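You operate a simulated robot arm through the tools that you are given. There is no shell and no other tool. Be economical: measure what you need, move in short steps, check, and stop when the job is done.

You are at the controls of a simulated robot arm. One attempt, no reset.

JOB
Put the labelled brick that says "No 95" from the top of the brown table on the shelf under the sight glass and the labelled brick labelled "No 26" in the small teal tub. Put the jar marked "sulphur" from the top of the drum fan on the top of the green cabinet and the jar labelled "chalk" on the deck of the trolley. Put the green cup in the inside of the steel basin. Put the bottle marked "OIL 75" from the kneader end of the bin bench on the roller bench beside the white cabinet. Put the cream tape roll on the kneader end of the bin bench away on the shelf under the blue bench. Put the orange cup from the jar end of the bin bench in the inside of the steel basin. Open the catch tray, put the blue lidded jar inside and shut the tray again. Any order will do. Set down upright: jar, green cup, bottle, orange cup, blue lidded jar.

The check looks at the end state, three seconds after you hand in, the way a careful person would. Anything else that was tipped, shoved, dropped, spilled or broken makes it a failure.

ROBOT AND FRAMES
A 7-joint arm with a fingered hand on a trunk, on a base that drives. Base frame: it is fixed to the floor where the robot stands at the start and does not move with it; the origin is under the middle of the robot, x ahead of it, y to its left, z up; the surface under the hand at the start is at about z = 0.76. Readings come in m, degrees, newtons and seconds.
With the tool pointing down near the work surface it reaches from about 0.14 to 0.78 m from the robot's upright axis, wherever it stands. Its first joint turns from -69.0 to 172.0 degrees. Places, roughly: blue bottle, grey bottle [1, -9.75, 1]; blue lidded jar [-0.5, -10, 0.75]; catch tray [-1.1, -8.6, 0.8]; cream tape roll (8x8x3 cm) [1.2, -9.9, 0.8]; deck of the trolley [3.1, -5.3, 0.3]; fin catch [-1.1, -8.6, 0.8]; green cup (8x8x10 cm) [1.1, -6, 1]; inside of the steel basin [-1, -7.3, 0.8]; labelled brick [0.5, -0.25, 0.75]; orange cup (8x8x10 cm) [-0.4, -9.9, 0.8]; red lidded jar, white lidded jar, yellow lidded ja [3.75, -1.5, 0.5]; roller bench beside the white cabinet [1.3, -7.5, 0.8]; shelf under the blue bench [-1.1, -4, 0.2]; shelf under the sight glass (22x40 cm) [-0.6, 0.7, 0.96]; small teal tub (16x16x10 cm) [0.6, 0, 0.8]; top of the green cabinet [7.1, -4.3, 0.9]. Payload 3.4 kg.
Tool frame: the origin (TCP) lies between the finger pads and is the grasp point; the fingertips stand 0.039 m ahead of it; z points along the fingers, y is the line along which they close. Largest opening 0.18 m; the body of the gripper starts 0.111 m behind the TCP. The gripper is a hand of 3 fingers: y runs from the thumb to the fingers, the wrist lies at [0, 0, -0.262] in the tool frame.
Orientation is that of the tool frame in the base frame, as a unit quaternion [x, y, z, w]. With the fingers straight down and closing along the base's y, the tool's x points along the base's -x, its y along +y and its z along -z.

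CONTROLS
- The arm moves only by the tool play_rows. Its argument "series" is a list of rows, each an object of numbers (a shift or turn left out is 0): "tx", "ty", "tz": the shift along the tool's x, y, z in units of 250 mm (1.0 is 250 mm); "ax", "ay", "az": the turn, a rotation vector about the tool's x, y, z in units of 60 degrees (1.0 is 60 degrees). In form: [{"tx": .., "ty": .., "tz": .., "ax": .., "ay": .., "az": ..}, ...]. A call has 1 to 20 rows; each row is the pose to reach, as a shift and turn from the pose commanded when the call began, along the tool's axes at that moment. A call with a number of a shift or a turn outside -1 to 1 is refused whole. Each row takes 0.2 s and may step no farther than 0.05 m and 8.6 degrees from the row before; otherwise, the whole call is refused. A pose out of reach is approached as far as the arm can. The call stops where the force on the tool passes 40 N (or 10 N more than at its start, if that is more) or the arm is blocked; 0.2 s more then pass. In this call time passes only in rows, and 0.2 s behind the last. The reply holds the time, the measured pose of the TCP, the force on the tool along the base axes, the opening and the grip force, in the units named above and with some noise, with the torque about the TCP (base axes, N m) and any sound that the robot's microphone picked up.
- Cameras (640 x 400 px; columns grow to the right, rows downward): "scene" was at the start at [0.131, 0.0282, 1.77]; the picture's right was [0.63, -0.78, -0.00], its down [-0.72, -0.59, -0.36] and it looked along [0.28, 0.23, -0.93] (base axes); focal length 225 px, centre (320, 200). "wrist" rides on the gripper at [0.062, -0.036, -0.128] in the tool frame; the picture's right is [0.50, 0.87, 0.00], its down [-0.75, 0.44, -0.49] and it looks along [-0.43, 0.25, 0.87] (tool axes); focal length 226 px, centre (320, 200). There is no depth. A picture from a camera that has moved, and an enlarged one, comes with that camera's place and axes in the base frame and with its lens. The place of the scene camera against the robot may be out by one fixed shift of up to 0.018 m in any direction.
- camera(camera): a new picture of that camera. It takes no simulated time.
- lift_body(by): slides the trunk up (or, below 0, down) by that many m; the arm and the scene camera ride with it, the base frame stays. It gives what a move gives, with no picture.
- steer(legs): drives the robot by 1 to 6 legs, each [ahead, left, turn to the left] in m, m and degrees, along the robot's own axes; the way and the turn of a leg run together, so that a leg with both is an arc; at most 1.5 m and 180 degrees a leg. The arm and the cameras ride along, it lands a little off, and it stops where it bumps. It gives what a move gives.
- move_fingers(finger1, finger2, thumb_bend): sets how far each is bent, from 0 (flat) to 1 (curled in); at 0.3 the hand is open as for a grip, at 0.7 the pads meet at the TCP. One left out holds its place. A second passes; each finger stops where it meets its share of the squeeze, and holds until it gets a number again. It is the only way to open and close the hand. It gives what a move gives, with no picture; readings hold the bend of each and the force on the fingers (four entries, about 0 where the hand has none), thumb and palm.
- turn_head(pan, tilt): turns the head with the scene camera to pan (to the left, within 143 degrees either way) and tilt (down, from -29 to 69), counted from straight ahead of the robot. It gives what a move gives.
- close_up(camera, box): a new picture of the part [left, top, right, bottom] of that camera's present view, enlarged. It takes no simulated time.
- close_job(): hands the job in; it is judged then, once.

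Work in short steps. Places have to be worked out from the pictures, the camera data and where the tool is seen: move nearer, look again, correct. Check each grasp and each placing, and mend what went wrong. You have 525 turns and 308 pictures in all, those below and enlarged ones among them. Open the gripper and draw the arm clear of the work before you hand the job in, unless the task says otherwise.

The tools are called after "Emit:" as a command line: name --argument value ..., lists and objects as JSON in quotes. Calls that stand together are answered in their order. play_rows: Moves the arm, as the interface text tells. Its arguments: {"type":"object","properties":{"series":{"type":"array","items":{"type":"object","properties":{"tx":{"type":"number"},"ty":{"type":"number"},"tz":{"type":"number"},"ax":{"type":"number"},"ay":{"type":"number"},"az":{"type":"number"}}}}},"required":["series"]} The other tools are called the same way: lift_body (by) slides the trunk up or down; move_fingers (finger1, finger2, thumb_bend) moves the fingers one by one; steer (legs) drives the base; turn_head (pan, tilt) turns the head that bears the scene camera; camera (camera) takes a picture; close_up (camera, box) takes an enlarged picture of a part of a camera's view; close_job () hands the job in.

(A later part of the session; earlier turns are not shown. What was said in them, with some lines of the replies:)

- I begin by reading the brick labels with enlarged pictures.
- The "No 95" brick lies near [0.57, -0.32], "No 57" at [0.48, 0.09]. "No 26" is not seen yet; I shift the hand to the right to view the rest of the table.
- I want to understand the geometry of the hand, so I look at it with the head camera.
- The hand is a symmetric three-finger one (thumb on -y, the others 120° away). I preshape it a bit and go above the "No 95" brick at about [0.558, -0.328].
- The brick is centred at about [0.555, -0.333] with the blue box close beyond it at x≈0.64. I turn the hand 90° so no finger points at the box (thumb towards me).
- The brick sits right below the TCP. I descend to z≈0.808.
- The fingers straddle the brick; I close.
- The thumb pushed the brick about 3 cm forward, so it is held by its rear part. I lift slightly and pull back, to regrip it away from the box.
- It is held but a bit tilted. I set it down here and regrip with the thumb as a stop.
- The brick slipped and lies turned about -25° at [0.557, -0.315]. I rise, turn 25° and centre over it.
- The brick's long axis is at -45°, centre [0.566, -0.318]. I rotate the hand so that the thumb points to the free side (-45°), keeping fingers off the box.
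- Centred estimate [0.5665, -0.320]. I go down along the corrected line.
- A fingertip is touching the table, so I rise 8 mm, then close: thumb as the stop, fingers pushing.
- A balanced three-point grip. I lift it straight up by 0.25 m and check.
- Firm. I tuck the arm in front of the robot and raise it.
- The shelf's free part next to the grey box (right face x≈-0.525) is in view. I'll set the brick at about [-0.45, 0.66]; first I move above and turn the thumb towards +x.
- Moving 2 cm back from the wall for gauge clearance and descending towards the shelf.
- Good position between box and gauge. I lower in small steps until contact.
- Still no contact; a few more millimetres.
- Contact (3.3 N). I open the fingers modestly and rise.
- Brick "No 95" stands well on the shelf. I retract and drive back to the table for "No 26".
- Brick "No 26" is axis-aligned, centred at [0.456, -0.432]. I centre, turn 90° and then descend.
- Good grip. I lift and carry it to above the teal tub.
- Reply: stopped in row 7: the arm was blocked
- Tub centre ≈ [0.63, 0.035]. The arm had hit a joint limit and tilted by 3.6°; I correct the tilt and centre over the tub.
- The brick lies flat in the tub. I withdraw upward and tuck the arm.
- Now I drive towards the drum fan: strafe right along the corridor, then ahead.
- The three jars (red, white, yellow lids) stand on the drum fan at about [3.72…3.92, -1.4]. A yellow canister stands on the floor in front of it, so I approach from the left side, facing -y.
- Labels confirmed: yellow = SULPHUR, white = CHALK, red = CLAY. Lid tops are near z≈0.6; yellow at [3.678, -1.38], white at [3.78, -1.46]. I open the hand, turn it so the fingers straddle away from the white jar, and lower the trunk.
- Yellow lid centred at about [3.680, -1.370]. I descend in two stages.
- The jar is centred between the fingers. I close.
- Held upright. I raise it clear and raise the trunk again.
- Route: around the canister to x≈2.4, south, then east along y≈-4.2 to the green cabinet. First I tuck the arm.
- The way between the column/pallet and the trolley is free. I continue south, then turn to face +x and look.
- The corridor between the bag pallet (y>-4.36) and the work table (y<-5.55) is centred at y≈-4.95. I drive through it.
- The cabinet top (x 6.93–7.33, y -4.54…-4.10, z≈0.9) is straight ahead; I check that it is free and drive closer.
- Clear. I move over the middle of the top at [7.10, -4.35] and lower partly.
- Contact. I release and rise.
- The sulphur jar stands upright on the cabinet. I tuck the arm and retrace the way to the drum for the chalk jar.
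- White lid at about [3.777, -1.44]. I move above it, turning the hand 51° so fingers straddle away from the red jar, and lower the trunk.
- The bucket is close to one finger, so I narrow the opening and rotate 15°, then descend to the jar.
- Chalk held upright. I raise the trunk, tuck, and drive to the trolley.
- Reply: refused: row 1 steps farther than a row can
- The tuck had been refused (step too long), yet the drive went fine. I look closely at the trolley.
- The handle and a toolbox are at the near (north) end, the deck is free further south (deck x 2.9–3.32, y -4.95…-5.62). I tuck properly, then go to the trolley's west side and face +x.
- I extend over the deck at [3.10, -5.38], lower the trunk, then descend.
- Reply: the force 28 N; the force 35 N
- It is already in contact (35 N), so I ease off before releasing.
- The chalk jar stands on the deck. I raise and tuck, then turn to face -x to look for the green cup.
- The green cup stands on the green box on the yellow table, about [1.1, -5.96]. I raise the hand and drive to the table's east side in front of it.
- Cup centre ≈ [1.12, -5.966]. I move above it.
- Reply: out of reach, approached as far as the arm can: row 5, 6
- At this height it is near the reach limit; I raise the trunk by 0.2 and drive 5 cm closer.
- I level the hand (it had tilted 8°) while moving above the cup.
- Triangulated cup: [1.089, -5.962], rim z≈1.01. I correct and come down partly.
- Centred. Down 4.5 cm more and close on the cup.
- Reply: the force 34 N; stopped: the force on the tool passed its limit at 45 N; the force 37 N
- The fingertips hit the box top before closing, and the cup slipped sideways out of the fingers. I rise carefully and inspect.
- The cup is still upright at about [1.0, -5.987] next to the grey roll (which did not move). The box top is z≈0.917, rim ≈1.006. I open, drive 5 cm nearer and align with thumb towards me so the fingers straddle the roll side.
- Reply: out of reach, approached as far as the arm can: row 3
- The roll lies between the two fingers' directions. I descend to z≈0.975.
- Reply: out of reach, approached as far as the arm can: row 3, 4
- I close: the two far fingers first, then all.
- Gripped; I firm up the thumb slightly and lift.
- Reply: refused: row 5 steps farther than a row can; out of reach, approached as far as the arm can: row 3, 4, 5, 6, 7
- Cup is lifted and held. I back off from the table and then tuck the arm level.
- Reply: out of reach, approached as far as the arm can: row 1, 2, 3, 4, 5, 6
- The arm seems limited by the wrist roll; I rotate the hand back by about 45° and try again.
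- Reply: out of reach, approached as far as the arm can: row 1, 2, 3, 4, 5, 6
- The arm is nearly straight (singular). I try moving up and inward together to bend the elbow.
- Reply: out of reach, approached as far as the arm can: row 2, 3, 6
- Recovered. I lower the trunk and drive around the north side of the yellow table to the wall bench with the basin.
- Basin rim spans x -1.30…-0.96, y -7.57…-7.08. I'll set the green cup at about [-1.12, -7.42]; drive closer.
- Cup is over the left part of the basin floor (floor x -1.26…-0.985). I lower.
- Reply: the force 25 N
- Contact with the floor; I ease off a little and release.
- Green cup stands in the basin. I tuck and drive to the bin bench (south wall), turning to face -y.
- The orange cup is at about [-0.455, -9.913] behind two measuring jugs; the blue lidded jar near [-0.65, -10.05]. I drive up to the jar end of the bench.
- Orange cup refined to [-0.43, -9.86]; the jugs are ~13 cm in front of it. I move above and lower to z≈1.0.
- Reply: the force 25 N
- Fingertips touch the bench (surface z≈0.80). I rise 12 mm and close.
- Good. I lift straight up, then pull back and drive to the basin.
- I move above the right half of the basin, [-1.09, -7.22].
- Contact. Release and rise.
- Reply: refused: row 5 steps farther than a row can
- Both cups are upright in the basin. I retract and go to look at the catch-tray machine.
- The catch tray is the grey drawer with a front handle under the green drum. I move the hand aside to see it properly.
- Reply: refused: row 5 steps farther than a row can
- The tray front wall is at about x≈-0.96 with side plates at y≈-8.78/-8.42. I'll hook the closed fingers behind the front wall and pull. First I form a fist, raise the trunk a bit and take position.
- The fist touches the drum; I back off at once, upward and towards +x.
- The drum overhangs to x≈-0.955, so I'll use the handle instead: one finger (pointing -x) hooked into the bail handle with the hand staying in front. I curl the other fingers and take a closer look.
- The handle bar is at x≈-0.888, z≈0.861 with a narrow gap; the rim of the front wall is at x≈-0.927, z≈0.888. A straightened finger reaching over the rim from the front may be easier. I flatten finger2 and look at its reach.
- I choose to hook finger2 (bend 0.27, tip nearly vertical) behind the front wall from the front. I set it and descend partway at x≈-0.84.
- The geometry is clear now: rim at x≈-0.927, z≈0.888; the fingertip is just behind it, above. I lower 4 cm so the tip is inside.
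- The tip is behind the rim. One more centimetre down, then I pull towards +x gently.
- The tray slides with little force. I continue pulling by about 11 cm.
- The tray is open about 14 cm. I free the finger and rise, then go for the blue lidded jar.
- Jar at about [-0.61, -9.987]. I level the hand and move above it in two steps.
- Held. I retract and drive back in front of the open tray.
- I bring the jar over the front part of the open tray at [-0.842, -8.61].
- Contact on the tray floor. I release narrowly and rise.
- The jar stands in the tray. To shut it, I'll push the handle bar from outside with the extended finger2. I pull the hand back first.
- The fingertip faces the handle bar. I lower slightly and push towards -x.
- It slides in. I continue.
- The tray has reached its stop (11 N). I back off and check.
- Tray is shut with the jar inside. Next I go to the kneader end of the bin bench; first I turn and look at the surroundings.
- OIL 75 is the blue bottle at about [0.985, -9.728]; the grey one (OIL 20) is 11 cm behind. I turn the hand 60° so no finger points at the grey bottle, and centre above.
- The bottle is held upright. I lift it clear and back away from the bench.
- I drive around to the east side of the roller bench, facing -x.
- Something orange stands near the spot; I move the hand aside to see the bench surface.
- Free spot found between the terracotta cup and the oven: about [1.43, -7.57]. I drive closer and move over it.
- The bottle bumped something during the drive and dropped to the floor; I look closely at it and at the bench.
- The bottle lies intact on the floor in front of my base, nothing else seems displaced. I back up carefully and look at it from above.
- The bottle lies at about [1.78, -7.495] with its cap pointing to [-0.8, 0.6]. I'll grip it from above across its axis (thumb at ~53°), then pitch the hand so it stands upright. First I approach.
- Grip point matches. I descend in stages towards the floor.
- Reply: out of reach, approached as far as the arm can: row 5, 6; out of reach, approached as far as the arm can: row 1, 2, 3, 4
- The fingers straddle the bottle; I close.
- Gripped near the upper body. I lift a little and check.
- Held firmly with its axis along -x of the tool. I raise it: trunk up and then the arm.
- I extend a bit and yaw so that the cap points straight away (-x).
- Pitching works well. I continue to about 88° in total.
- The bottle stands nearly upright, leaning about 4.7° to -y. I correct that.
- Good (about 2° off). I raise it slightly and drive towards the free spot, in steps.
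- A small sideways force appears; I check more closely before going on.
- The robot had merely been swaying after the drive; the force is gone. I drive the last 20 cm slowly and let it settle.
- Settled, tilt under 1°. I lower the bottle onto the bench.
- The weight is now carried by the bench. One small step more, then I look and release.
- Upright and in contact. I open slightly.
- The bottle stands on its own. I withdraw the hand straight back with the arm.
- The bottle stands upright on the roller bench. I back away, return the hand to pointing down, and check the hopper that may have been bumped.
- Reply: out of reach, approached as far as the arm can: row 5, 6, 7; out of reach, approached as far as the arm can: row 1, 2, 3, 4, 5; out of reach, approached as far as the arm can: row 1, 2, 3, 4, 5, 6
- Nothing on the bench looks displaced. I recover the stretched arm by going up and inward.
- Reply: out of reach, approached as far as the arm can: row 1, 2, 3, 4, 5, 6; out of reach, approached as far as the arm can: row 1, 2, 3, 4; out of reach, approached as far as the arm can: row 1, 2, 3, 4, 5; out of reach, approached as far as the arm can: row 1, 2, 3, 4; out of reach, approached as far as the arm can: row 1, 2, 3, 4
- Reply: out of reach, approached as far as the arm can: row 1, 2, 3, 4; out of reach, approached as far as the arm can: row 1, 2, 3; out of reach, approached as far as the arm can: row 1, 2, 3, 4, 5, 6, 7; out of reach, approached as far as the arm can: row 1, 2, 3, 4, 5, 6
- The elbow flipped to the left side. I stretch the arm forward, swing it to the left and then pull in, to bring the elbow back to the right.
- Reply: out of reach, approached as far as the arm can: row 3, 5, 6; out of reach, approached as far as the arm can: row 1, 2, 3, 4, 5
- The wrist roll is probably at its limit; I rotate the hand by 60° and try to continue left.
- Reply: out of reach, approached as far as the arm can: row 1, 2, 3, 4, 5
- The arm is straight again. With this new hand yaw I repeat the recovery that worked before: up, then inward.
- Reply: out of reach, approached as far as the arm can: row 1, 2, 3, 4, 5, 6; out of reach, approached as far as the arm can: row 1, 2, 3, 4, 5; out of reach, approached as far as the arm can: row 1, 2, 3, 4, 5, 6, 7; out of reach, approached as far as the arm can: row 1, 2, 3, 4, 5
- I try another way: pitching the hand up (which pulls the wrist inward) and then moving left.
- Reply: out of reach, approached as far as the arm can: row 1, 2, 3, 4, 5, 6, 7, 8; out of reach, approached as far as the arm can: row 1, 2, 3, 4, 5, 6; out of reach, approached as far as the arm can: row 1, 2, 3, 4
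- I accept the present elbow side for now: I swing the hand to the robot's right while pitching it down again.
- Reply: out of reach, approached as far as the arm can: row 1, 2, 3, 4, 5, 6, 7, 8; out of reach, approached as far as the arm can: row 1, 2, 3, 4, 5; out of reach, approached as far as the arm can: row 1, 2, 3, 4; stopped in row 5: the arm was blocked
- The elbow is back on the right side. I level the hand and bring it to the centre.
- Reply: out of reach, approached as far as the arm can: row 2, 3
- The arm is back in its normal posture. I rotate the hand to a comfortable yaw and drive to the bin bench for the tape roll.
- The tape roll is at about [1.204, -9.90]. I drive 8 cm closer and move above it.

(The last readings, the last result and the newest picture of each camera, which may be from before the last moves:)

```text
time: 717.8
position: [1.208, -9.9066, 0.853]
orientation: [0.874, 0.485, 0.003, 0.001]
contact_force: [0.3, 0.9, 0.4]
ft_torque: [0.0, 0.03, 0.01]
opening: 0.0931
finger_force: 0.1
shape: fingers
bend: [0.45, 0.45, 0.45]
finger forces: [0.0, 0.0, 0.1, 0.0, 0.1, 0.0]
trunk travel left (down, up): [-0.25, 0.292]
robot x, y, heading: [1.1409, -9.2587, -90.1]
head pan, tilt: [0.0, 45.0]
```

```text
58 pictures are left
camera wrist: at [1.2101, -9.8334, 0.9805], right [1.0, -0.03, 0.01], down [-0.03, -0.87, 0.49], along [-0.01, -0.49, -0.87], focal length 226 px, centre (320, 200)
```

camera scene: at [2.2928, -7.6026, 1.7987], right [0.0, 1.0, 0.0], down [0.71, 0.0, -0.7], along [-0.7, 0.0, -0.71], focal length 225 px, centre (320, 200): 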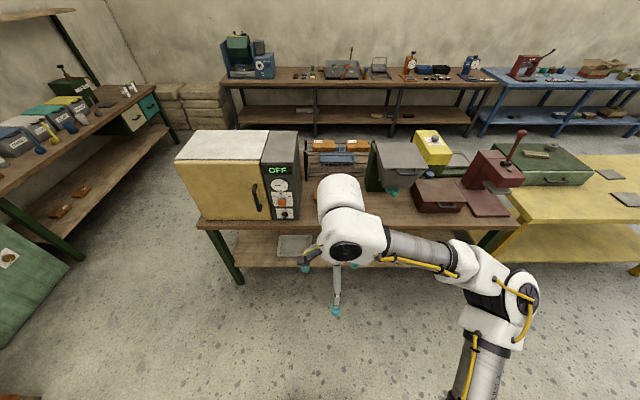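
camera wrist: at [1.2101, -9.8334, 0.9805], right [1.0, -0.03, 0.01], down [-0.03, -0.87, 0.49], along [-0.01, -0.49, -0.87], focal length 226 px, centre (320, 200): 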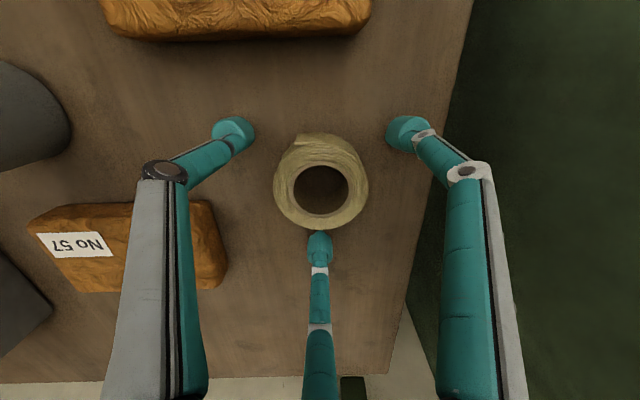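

Emit:
move_fingers --finger1 0.7 --finger2 0.7 --thumb_bend 0.58

Emit:
play_rows --series '[{"tz": -0.06}, {"tz": -0.16}, {"tz": -0.3}]'

Emit:
camera --camera "wrist"

```text
time: 718.8
position: [1.2087, -9.9055, 0.8534]
orientation: [0.874, 0.486, 0.003, 0.002]
contact_force: [0.2, -0.1, 0.7]
ft_torque: [0.0, 0.02, -0.03]
opening: 0.0526
finger_force: 13.1
shape: fingers
bend: [0.56, 0.55, 0.54]
finger forces: [9.7, 9.7, 0.0, 0.0, 5.8, 0.1]
trunk travel left (down, up): [-0.25, 0.292]
robot x, y, heading: [1.1392, -9.2601, -90.3]
head pan, tilt: [0.0, 45.0]
```

```text
time: 719.5
position: [1.2086, -9.9045, 0.9289]
orientation: [0.874, 0.485, 0.004, 0.002]
contact_force: [0.0, 1.1, -0.1]
ft_torque: [0.0, 0.04, 0.0]
opening: 0.0528
finger_force: 13.0
shape: fingers
bend: [0.56, 0.55, 0.53]
finger forces: [9.8, 9.7, 0.0, 0.1, 6.0, 0.0]
trunk travel left (down, up): [-0.25, 0.292]
robot x, y, heading: [1.1393, -9.2574, -90.2]
head pan, tilt: [0.0, 45.0]
```

```text
57 pictures are left
camera wrist: at [1.2096, -9.8322, 1.0565], right [1.0, -0.03, 0.01], down [-0.03, -0.87, 0.49], along [-0.01, -0.49, -0.87], focal length 226 px, centre (320, 200)
```

wrist: 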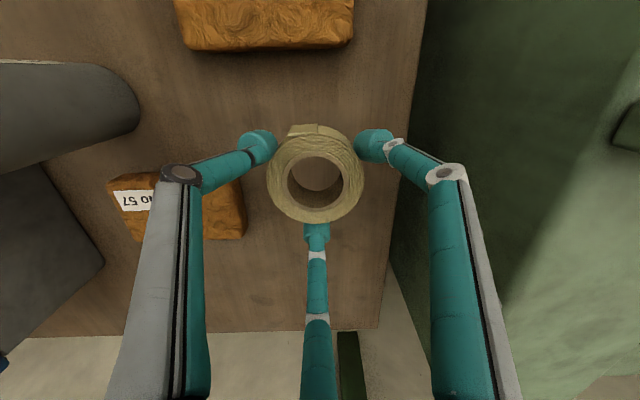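

Held. I lift, tuck and drive to the blue bench via the aisle.

Emit:
play_rows --series '[{"tz": -0.18}, {"tz": -0.36}, {"tz": -0.54}, {"tz": -0.72}, {"tz": -0.9}, {"tz": -1.0, "tx": 0.06, "ty": -0.08}, {"tz": -1.0, "tx": 0.18, "ty": -0.22}, {"tz": -1.0, "tx": 0.3, "ty": -0.36}, {"tz": -1.0, "tx": 0.42, "ty": -0.5}, {"tz": -1.0, "tx": 0.53, "ty": -0.66}]'

Emit:
steer --legs '[[-0.6, 0, 0], [0, -1.05, 0], [0, 0, -90], [0, -1.4, 0], [0, -1.4, 0], [0, -1.4, 0]]'

Emit:
turn_head --pan 0 --tilt 50

Emit:
camera --camera "scene"

```text
time: 721.8
position: [1.1355, -9.7034, 1.1793]
orientation: [0.874, 0.485, 0.003, 0.003]
contact_force: [-0.5, 1.0, -0.9]
ft_torque: [0.02, -0.02, 0.03]
opening: 0.0525
finger_force: 12.8
shape: fingers
bend: [0.56, 0.55, 0.53]
finger forces: [9.9, 9.7, 0.0, 0.1, 5.9, 0.0]
trunk travel left (down, up): [-0.25, 0.292]
robot x, y, heading: [1.1362, -9.2631, -90.0]
head pan, tilt: [0.0, 45.0]
```

```text
time: 753.9
position: [-0.3277, -4.4132, 1.1774]
orientation: [0.961, -0.276, 0.001, 0.004]
contact_force: [0.0, 1.2, -0.5]
ft_torque: [-0.01, 0.02, -0.01]
opening: 0.0523
finger_force: 12.6
shape: fingers
bend: [0.56, 0.55, 0.53]
finger forces: [9.8, 9.5, 0.1, 0.0, 5.8, 0.0]
trunk travel left (down, up): [-0.25, 0.292]
robot x, y, heading: [0.1204, -4.4203, 179.8]
head pan, tilt: [0.0, 45.0]
```

```text
time: 754.5
position: [-0.3238, -4.4175, 1.1788]
orientation: [0.961, -0.275, -0.001, 0.003]
contact_force: [0.5, 0.2, -0.5]
ft_torque: [0.01, 0.04, 0.04]
opening: 0.0522
finger_force: 12.8
shape: fingers
bend: [0.56, 0.55, 0.53]
finger forces: [9.7, 9.6, 0.1, 0.0, 5.9, 0.0]
trunk travel left (down, up): [-0.25, 0.292]
robot x, y, heading: [0.117, -4.4179, 179.7]
head pan, tilt: [0.0, 50.0]
```

```text
56 pictures are left
camera scene: at [-0.0434, -4.4224, 1.7919], right [0.0, 1.0, 0.0], down [0.77, 0.0, -0.64], along [-0.64, 0.0, -0.77], focal length 225 px, centre (320, 200)
```

scene: 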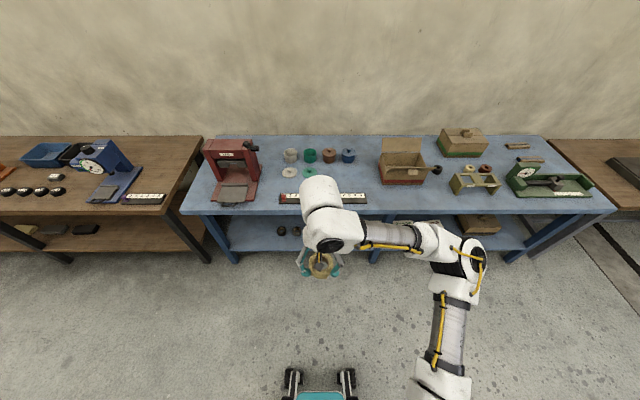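

Emit:
close_up --camera "scene" --box '[200, 190, 540, 270]'

Emit:
turn_head --pan 0 --tilt 20

Emit:
lift_body --by -0.25

Emit:
camera --camera "scene"

```text
1.88 times, centred on (370, 230) of scene
camera zoom: at [-0.0434, -4.4224, 1.7919], right [0.0, 1.0, 0.0], down [0.77, 0.0, -0.64], along [-0.64, 0.0, -0.77], focal length 424 px, centre (226, 144)
```

zoom: 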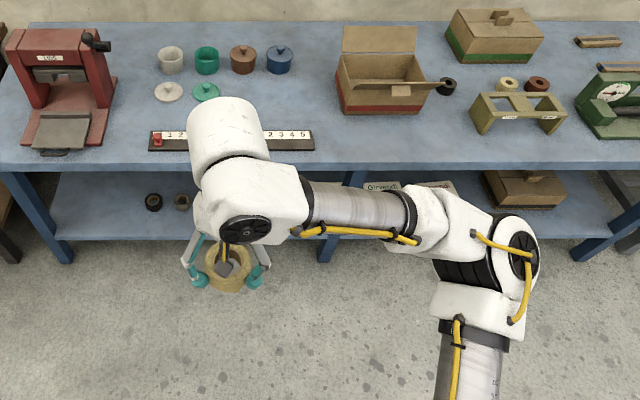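

```text
time: 755.5
position: [-0.3239, -4.4134, 1.1789]
orientation: [0.961, -0.275, 0.0, 0.004]
contact_force: [0.7, -0.2, -0.2]
ft_torque: [-0.06, -0.01, -0.03]
opening: 0.0521
finger_force: 12.9
shape: fingers
bend: [0.56, 0.55, 0.53]
finger forces: [9.7, 9.7, 0.0, 0.0, 5.9, 0.0]
trunk travel left (down, up): [-0.25, 0.292]
robot x, y, heading: [0.1173, -4.4179, 179.6]
head pan, tilt: [0.0, 20.0]
```

```text
time: 758.1
position: [-0.3262, -4.4109, 0.9236]
orientation: [0.959, -0.282, 0.012, -0.002]
contact_force: [0.2, 0.6, 0.0]
ft_torque: [0.0, 0.04, 0.01]
opening: 0.0522
finger_force: 12.3
shape: fingers
bend: [0.56, 0.55, 0.53]
finger forces: [9.7, 9.6, 0.0, 0.0, 5.9, 0.0]
trunk travel left (down, up): [0.0, 0.542]
robot x, y, heading: [0.1192, -4.4147, 179.6]
head pan, tilt: [0.0, 20.0]
```

```text
54 pictures are left
camera scene: at [-0.4487, -4.4149, 1.5044], right [0.0, 1.0, 0.0], down [0.35, 0.0, -0.94], along [-0.94, 0.0, -0.35], focal length 225 px, centre (320, 200)
```

scene: 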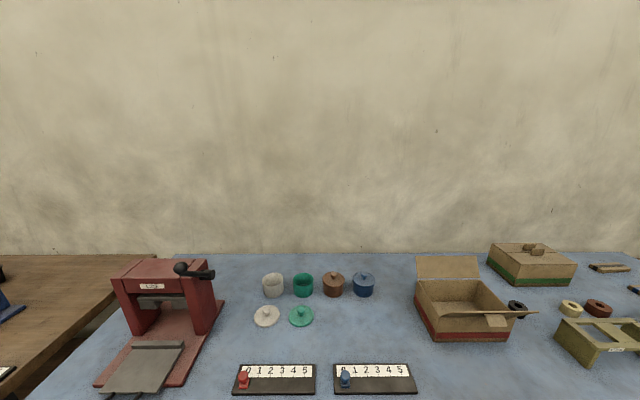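

The shelf's front edge (x≈-0.86, z≈0.2) is set back under the bench. I first bring the hand low in the safe order (trunk up, arm down, trunk down), and then move in under the bench.

Emit:
lift_body --by 0.25

Emit:
play_rows --series '[{"tz": 0.17}, {"tz": 0.34}, {"tz": 0.51}, {"tz": 0.68}, {"tz": 0.85}, {"tz": 1.0}]'

Emit:
play_rows --series '[{"tz": 0.17}, {"tz": 0.34}, {"tz": 0.51}, {"tz": 0.68}, {"tz": 0.85}, {"tz": 1.0}]'

Emit:
play_rows --series '[{"tz": 0.17}, {"tz": 0.34}, {"tz": 0.44}]'

Emit:
camera --camera "wrist"

```text
time: 760.6
position: [-0.3251, -4.4127, 1.1788]
orientation: [0.962, -0.275, 0.0, 0.004]
contact_force: [0.9, -0.1, -1.1]
ft_torque: [-0.01, -0.02, -0.01]
opening: 0.0524
finger_force: 13.0
shape: fingers
bend: [0.56, 0.55, 0.53]
finger forces: [9.6, 9.8, 0.0, 0.0, 5.9, 0.1]
trunk travel left (down, up): [-0.25, 0.292]
robot x, y, heading: [0.1178, -4.4185, 179.8]
head pan, tilt: [0.0, 20.0]
```

```text
time: 762.0
position: [-0.3245, -4.4147, 0.9275]
orientation: [0.961, -0.275, -0.001, 0.005]
contact_force: [0.0, -0.1, -1.6]
ft_torque: [-0.01, -0.02, 0.0]
opening: 0.052
finger_force: 12.4
shape: fingers
bend: [0.56, 0.55, 0.53]
finger forces: [9.6, 9.6, 0.0, 0.0, 5.9, 0.0]
trunk travel left (down, up): [-0.25, 0.292]
robot x, y, heading: [0.1203, -4.4154, 180.0]
head pan, tilt: [0.0, 20.0]
```

```text
time: 763.5
position: [-0.3252, -4.4168, 0.6788]
orientation: [0.962, -0.275, 0.0, 0.004]
contact_force: [0.5, 0.2, 0.0]
ft_torque: [0.0, 0.0, 0.0]
opening: 0.0524
finger_force: 12.8
shape: fingers
bend: [0.56, 0.55, 0.53]
finger forces: [9.5, 9.6, 0.0, 0.0, 5.7, 0.1]
trunk travel left (down, up): [-0.25, 0.292]
robot x, y, heading: [0.1192, -4.4193, 179.8]
head pan, tilt: [0.0, 20.0]
```

```text
time: 764.2
position: [-0.325, -4.4173, 0.5678]
orientation: [0.962, -0.274, 0.0, 0.004]
contact_force: [0.6, 0.0, -0.5]
ft_torque: [0.02, 0.02, -0.06]
opening: 0.052
finger_force: 11.9
shape: fingers
bend: [0.56, 0.55, 0.53]
finger forces: [9.5, 9.6, 0.0, 0.0, 5.7, 0.0]
trunk travel left (down, up): [-0.25, 0.292]
robot x, y, heading: [0.1164, -4.4165, 179.7]
head pan, tilt: [0.0, 20.0]
```

```text
53 pictures are left
camera wrist: at [-0.2525, -4.4182, 0.695], right [-0.03, -1.0, 0.01], down [-0.87, 0.03, 0.5], along [-0.5, 0.01, -0.87], focal length 226 px, centre (320, 200)
```

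wrist: 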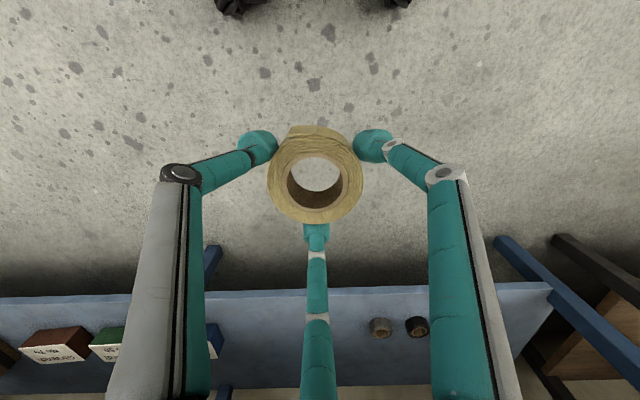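

The shelf is clearly visible; free space at y≈-4.33 between the boxes and the small cups. I lower the trunk and triangulate.

Emit:
lift_body --by -0.25

Emit:
camera --camera "wrist"

```text
time: 766.8
position: [-0.325, -4.4196, 0.319]
orientation: [0.962, -0.275, -0.001, 0.004]
contact_force: [0.0, -0.6, -0.5]
ft_torque: [0.0, -0.01, -0.03]
opening: 0.0522
finger_force: 12.7
shape: fingers
bend: [0.56, 0.55, 0.53]
finger forces: [9.5, 9.7, 0.1, 0.0, 5.8, 0.0]
trunk travel left (down, up): [0.0, 0.542]
robot x, y, heading: [0.1197, -4.4167, 179.8]
head pan, tilt: [0.0, 20.0]
```

```text
52 pictures are left
camera wrist: at [-0.2533, -4.4189, 0.4459], right [-0.03, -1.0, 0.01], down [-0.87, 0.03, 0.5], along [-0.5, 0.01, -0.87], focal length 226 px, centre (320, 200)
```

wrist: 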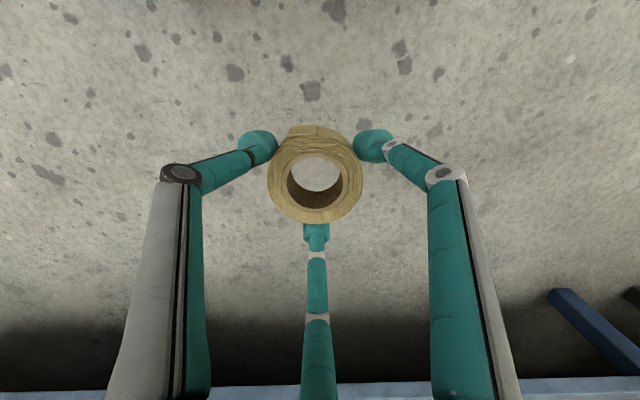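

Shelf top ≈0.215, front edge x≈-0.868. I drive in until the hand is just before the shelf.

Emit:
steer --legs '[[0.2, -0.09, 0], [0.2, 0, 0]]'

Emit:
play_rows --series '[{"tx": 0.0}, {"tx": 0.0}, {"tx": 0.0}]'

Emit:
camera --camera "wrist"

Emit:
turn_head --pan 0 --tilt 69

Emit:
camera --camera "scene"

```text
time: 769.7
position: [-0.7261, -4.3278, 0.3193]
orientation: [0.962, -0.274, -0.001, 0.005]
contact_force: [0.2, 0.1, -1.3]
ft_torque: [0.01, 0.03, 0.0]
opening: 0.0523
finger_force: 12.4
shape: fingers
bend: [0.56, 0.55, 0.53]
finger forces: [9.6, 9.6, 0.0, 0.1, 5.8, 0.1]
trunk travel left (down, up): [0.0, 0.542]
robot x, y, heading: [-0.2828, -4.3253, 180.1]
head pan, tilt: [0.0, 20.0]
```

```text
time: 770.5
position: [-0.724, -4.3301, 0.3213]
orientation: [0.962, -0.274, -0.004, 0.005]
contact_force: [-0.7, 0.1, -1.2]
ft_torque: [0.04, 0.03, 0.03]
opening: 0.0518
finger_force: 12.8
shape: fingers
bend: [0.56, 0.55, 0.53]
finger forces: [9.6, 9.7, 0.0, 0.1, 6.0, 0.0]
trunk travel left (down, up): [0.0, 0.542]
robot x, y, heading: [-0.2846, -4.3237, 179.9]
head pan, tilt: [0.0, 20.0]
```

```text
51 pictures are left
camera wrist: at [-0.6511, -4.3306, 0.4469], right [-0.03, -1.0, 0.01], down [-0.87, 0.03, 0.5], along [-0.5, 0.01, -0.87], focal length 226 px, centre (320, 200)
```

wrist: 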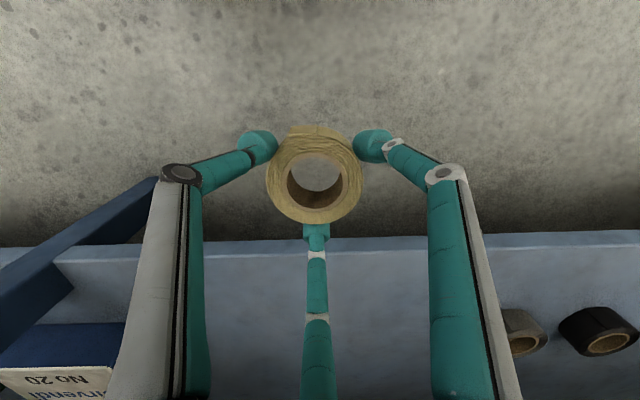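

```text
time: 771.7
position: [-0.7231, -4.3286, 0.3203]
orientation: [0.962, -0.274, -0.003, 0.004]
contact_force: [0.0, -0.8, -0.6]
ft_torque: [-0.02, -0.01, -0.02]
opening: 0.0521
finger_force: 12.3
shape: fingers
bend: [0.56, 0.55, 0.53]
finger forces: [9.6, 9.7, 0.0, 0.0, 5.9, 0.0]
trunk travel left (down, up): [0.0, 0.542]
robot x, y, heading: [-0.2787, -4.3284, 179.9]
head pan, tilt: [0.0, 68.8]
```

```text
50 pictures are left
camera scene: at [-0.8106, -4.3267, 1.4371], right [0.0, 1.0, 0.0], down [0.93, 0.0, -0.36], along [-0.36, 0.0, -0.93], focal length 225 px, centre (320, 200)
```

scene: 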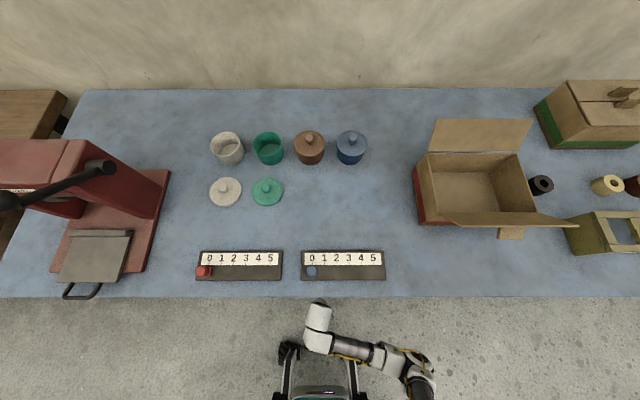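

Clear way in. I extend under the bench in small portions.

Emit:
play_rows --series '[{"tx": -0.1, "ty": 0.062}, {"tx": -0.2, "ty": 0.124}, {"tx": -0.3, "ty": 0.186}]'

Emit:
camera --camera "scene"

```text
time: 772.5
position: [-0.812, -4.3298, 0.3221]
orientation: [0.962, -0.274, -0.002, 0.003]
contact_force: [-0.7, -0.1, -1.2]
ft_torque: [-0.01, 0.02, -0.01]
opening: 0.0519
finger_force: 12.2
shape: fingers
bend: [0.56, 0.55, 0.53]
finger forces: [9.5, 9.6, 0.0, 0.0, 6.0, 0.1]
trunk travel left (down, up): [0.0, 0.542]
robot x, y, heading: [-0.2859, -4.3228, 179.9]
head pan, tilt: [0.0, 68.8]
```

```text
49 pictures are left
camera scene: at [-0.8111, -4.3269, 1.4368], right [0.0, 1.0, 0.0], down [0.93, 0.0, -0.36], along [-0.36, 0.0, -0.93], focal length 225 px, centre (320, 200)
```

scene: 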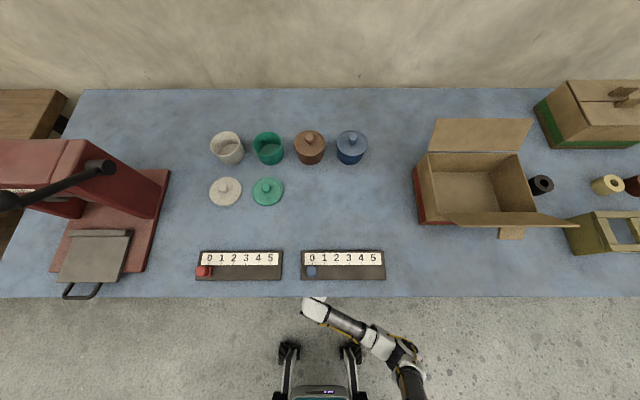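

Emit:
play_rows --series '[{"tx": -0.08, "ty": 0.05}, {"tx": -0.16, "ty": 0.1}, {"tx": -0.25, "ty": 0.155}]'

Emit:
play_rows --series '[{"tx": -0.08, "ty": 0.05}, {"tx": -0.16, "ty": 0.1}, {"tx": -0.25, "ty": 0.155}]'

Emit:
camera --camera "wrist"

```text
time: 773.3
position: [-0.8857, -4.33, 0.3212]
orientation: [0.962, -0.273, -0.003, 0.004]
contact_force: [0.2, -0.6, -0.7]
ft_torque: [-0.01, 0.02, -0.01]
opening: 0.0522
finger_force: 12.1
shape: fingers
bend: [0.56, 0.55, 0.53]
finger forces: [9.5, 9.6, 0.0, 0.0, 5.9, 0.0]
trunk travel left (down, up): [0.0, 0.542]
robot x, y, heading: [-0.2806, -4.3296, 179.8]
head pan, tilt: [0.0, 68.8]
```

```text
time: 774.1
position: [-0.9604, -4.3301, 0.3225]
orientation: [0.962, -0.274, -0.003, 0.004]
contact_force: [0.5, 0.5, 0.1]
ft_torque: [0.0, -0.02, -0.04]
opening: 0.052
finger_force: 12.6
shape: fingers
bend: [0.56, 0.55, 0.53]
finger forces: [9.5, 9.7, 0.0, 0.0, 5.9, 0.1]
trunk travel left (down, up): [0.0, 0.542]
robot x, y, heading: [-0.2817, -4.3251, 179.9]
head pan, tilt: [0.0, 68.8]
```

```text
48 pictures are left
camera wrist: at [-0.8872, -4.3317, 0.4486], right [-0.03, -1.0, 0.01], down [-0.87, 0.03, 0.5], along [-0.5, 0.01, -0.87], focal length 226 px, centre (320, 200)
```

wrist: 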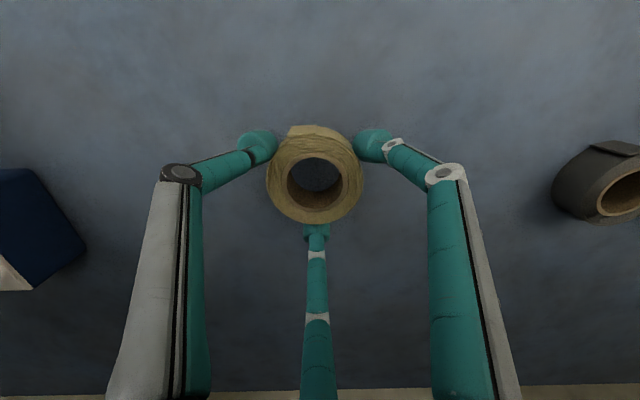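

Above the shelf with free space around. I lower the roll onto it.

Emit:
play_rows --series '[{"tz": 0.07}, {"tz": 0.13}, {"tz": 0.17}]'

Emit:
play_rows --series '[{"tz": 0.012}, {"tz": 0.024}]'

```text
time: 774.8
position: [-0.9644, -4.3327, 0.2978]
orientation: [0.962, -0.273, -0.01, 0.008]
contact_force: [4.2, 3.1, 19.1]
ft_torque: [0.15, -0.31, -0.01]
opening: 0.053
finger_force: 14.6
shape: fingers
bend: [0.58, 0.58, 0.53]
finger forces: [11.1, 9.7, 0.1, 0.1, 8.6, 0.0]
trunk travel left (down, up): [0.0, 0.542]
robot x, y, heading: [-0.2791, -4.3263, 180.1]
head pan, tilt: [0.0, 68.8]
stopped in row 3: the force on the tool passed its limit at 46 N (the readings are from after the stop); the commanded pose is now the measured one
```

```text
time: 775.3
position: [-0.9644, -4.3335, 0.2966]
orientation: [0.962, -0.274, -0.013, 0.008]
contact_force: [4.7, 4.9, 21.1]
ft_torque: [0.31, -0.36, 0.0]
opening: 0.0533
finger_force: 15.1
shape: fingers
bend: [0.59, 0.58, 0.53]
finger forces: [10.7, 9.2, 0.1, 0.0, 10.8, 0.0]
trunk travel left (down, up): [0.0, 0.542]
robot x, y, heading: [-0.2841, -4.3263, 180.1]
head pan, tilt: [0.0, 68.8]
stopped in row 2: the force on the tool passed its limit at 43 N (the readings are from after the stop); the commanded pose is now the measured one
```

Contact came earlier (shelf z≈0.25). I ease up and release.

Emit:
play_rows --series '[{"tz": -0.02}, {"tz": -0.03}]'

Emit:
move_fingers --finger1 0.45 --finger2 0.45 --thumb_bend 0.45

Emit:
play_rows --series '[{"tz": -0.06}, {"tz": -0.12}, {"tz": -0.2}]'

Emit:
camera --camera "wrist"

```text
time: 775.9
position: [-0.9623, -4.3349, 0.2993]
orientation: [0.962, -0.273, -0.01, 0.008]
contact_force: [0.9, -0.6, -0.9]
ft_torque: [-0.01, 0.0, 0.04]
opening: 0.0535
finger_force: 13.3
shape: fingers
bend: [0.57, 0.56, 0.53]
finger forces: [10.2, 10.6, 0.0, 0.0, 6.2, 0.1]
trunk travel left (down, up): [0.0, 0.542]
robot x, y, heading: [-0.2788, -4.3243, 179.8]
head pan, tilt: [0.0, 68.8]
```

```text
time: 776.9
position: [-0.9623, -4.3339, 0.301]
orientation: [0.962, -0.274, -0.012, 0.008]
contact_force: [0.4, 0.5, -0.1]
ft_torque: [-0.01, -0.01, 0.01]
opening: 0.0922
finger_force: 0.1
shape: fingers
bend: [0.45, 0.45, 0.45]
finger forces: [0.0, 0.0, 0.1, 0.0, 0.1, 0.0]
trunk travel left (down, up): [0.0, 0.542]
robot x, y, heading: [-0.2813, -4.3306, 179.9]
head pan, tilt: [0.0, 68.8]
```

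```text
time: 777.7
position: [-0.9634, -4.334, 0.3524]
orientation: [0.962, -0.274, -0.012, 0.007]
contact_force: [-0.2, 0.0, -1.2]
ft_torque: [0.01, -0.04, 0.03]
opening: 0.0925
finger_force: 0.0
shape: fingers
bend: [0.45, 0.45, 0.45]
finger forces: [0.1, 0.1, 0.0, 0.0, 0.0, 0.0]
trunk travel left (down, up): [0.0, 0.542]
robot x, y, heading: [-0.2821, -4.3268, 180.2]
head pan, tilt: [0.0, 68.8]
```

```text
47 pictures are left
camera wrist: at [-0.8873, -4.3349, 0.4781], right [-0.03, -1.0, 0.01], down [-0.86, 0.03, 0.51], along [-0.51, 0.01, -0.86], focal length 226 px, centre (320, 200)
```

wrist: 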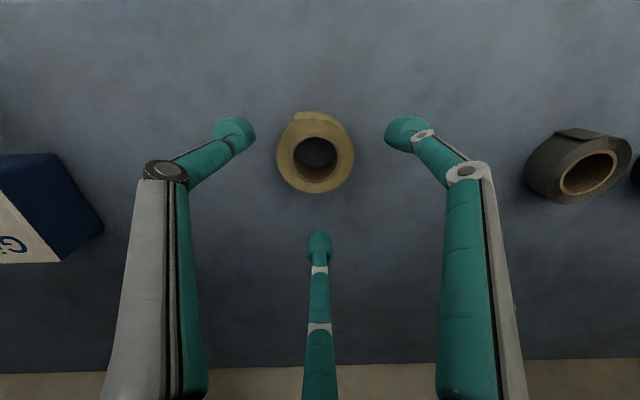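

The roll lies flat on the shelf. I retract the hand at the height it came in.

Emit:
play_rows --series '[{"tz": 0.06}, {"tz": 0.06, "tx": 0.1, "ty": -0.062}, {"tz": 0.06, "tx": 0.22, "ty": -0.136}, {"tz": 0.06, "tx": 0.36, "ty": -0.223}, {"tz": 0.06, "tx": 0.5, "ty": -0.31}, {"tz": 0.06, "tx": 0.64, "ty": -0.397}, {"tz": 0.06, "tx": 0.78, "ty": -0.484}]'

Emit:
camera --camera "wrist"

Emit:
steer --legs '[[-0.45, 0, 0]]'

Emit:
lift_body --by 0.25

```text
time: 779.3
position: [-0.7321, -4.3332, 0.3312]
orientation: [0.962, -0.273, -0.011, 0.008]
contact_force: [0.2, 0.3, 0.2]
ft_torque: [0.0, 0.03, 0.02]
opening: 0.0921
finger_force: 0.0
shape: fingers
bend: [0.45, 0.45, 0.45]
finger forces: [0.1, 0.1, 0.1, 0.1, 0.1, 0.0]
trunk travel left (down, up): [0.0, 0.542]
robot x, y, heading: [-0.2858, -4.3268, 179.6]
head pan, tilt: [0.0, 68.8]
```

```text
46 pictures are left
camera wrist: at [-0.6569, -4.3338, 0.4564], right [-0.03, -1.0, 0.01], down [-0.86, 0.03, 0.51], along [-0.51, 0.01, -0.86], focal length 226 px, centre (320, 200)
```

wrist: 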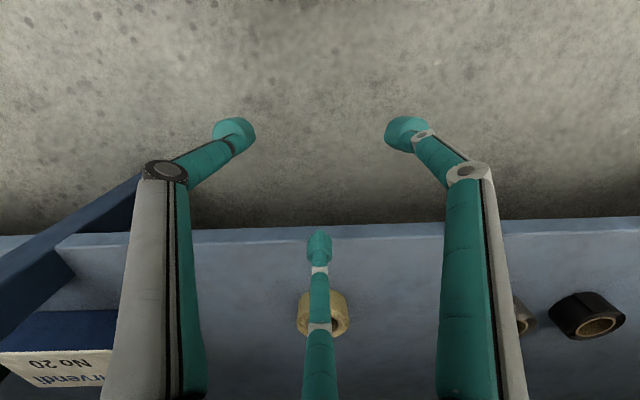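

```text
time: 782.0
position: [-0.2821, -4.333, 0.3317]
orientation: [0.962, -0.273, -0.011, 0.008]
contact_force: [0.7, -0.1, -0.4]
ft_torque: [0.01, 0.03, -0.01]
opening: 0.0921
finger_force: 0.0
shape: fingers
bend: [0.45, 0.45, 0.45]
finger forces: [0.0, 0.0, 0.1, 0.0, 0.0, 0.0]
trunk travel left (down, up): [0.0, 0.542]
robot x, y, heading: [0.1658, -4.3268, -179.9]
head pan, tilt: [0.0, 68.8]
```

```text
time: 784.6
position: [-0.283, -4.3329, 0.5832]
orientation: [0.962, -0.273, -0.014, 0.007]
contact_force: [0.4, 0.1, 0.3]
ft_torque: [-0.01, 0.0, 0.01]
opening: 0.0924
finger_force: 0.1
shape: fingers
bend: [0.45, 0.45, 0.45]
finger forces: [0.0, 0.0, 0.1, 0.0, 0.1, 0.1]
trunk travel left (down, up): [-0.25, 0.292]
robot x, y, heading: [0.1696, -4.3245, -180.1]
head pan, tilt: [0.0, 68.8]
```

All items are placed; the hopper, red box and terracotta cup compare within measurement error before and after the bump. I open the hand, raise the arm clear and take a last look.

Emit:
move_fingers --finger1 0.3 --finger2 0.3 --thumb_bend 0.3

Emit:
turn_head --pan 60 --tilt 25

Emit:
camera --camera "scene"

```text
time: 785.6
position: [-0.2817, -4.3335, 0.5818]
orientation: [0.962, -0.273, -0.013, 0.008]
contact_force: [0.1, 1.1, -0.3]
ft_torque: [-0.02, 0.03, -0.06]
opening: 0.1516
finger_force: 0.1
shape: fingers
bend: [0.3, 0.3, 0.3]
finger forces: [0.0, 0.1, 0.1, 0.0, 0.0, 0.1]
trunk travel left (down, up): [-0.25, 0.292]
robot x, y, heading: [0.167, -4.3275, -180.2]
head pan, tilt: [0.0, 68.8]
```

```text
time: 786.9
position: [-0.2825, -4.333, 0.5833]
orientation: [0.962, -0.273, -0.013, 0.008]
contact_force: [0.5, -1.9, -0.3]
ft_torque: [0.02, -0.01, 0.0]
opening: 0.1511
finger_force: 0.1
shape: fingers
bend: [0.3, 0.3, 0.3]
finger forces: [0.1, 0.0, 0.1, 0.1, 0.0, 0.0]
trunk travel left (down, up): [-0.25, 0.292]
robot x, y, heading: [0.1669, -4.3243, -180.0]
head pan, tilt: [60.0, 25.0]
```

```text
45 pictures are left
camera scene: at [0.0383, -4.4064, 1.8297], right [-0.87, 0.5, 0.0], down [0.21, 0.36, -0.91], along [-0.45, -0.79, -0.42], focal length 225 px, centre (320, 200)
```

scene: 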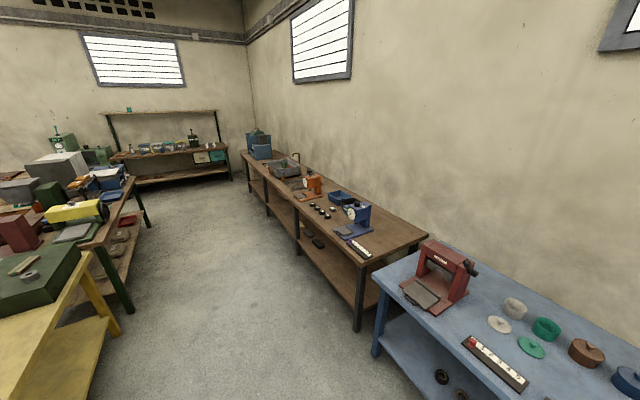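

Everything visible stands in order, the hand is empty and clear. I hand the job in.

Emit:
close_job

```text
The job is handed in.
```

I placed every item, shut the catch tray with the blue jar inside, and handed the job in with the gripper open and the arm clear.

Some things went wrong along the way, and the check may see them:

- **OIL 75 bottle:** it hit something on the roller bench, probably the grey hopper, while I was driving, and fell to the floor. It looked undamaged. I picked it up and it now stands upright on the roller bench.
- **Roller bench:** the hopper and terracotta cup measured in the same place before and after that bump. The red box matched to within about 2–3 cm, roughly my measuring error. I can't rule out a small shift.
- **Green cup:** it slipped sideways in my first grip and stopped next to a grey roll on the green box. The roll did not move.
- **Catch-tray machine:** my hand briefly touched the green drum while I was lining up. Nothing looked changed afterwards.
- **Bricks and tape roll:** "No 26" dropped about 2.5 cm into the tub and landed flat. "No 95" slipped once on the brown table before I placed it. I pressed the tape roll onto its shelf with about 45 N before letting go.
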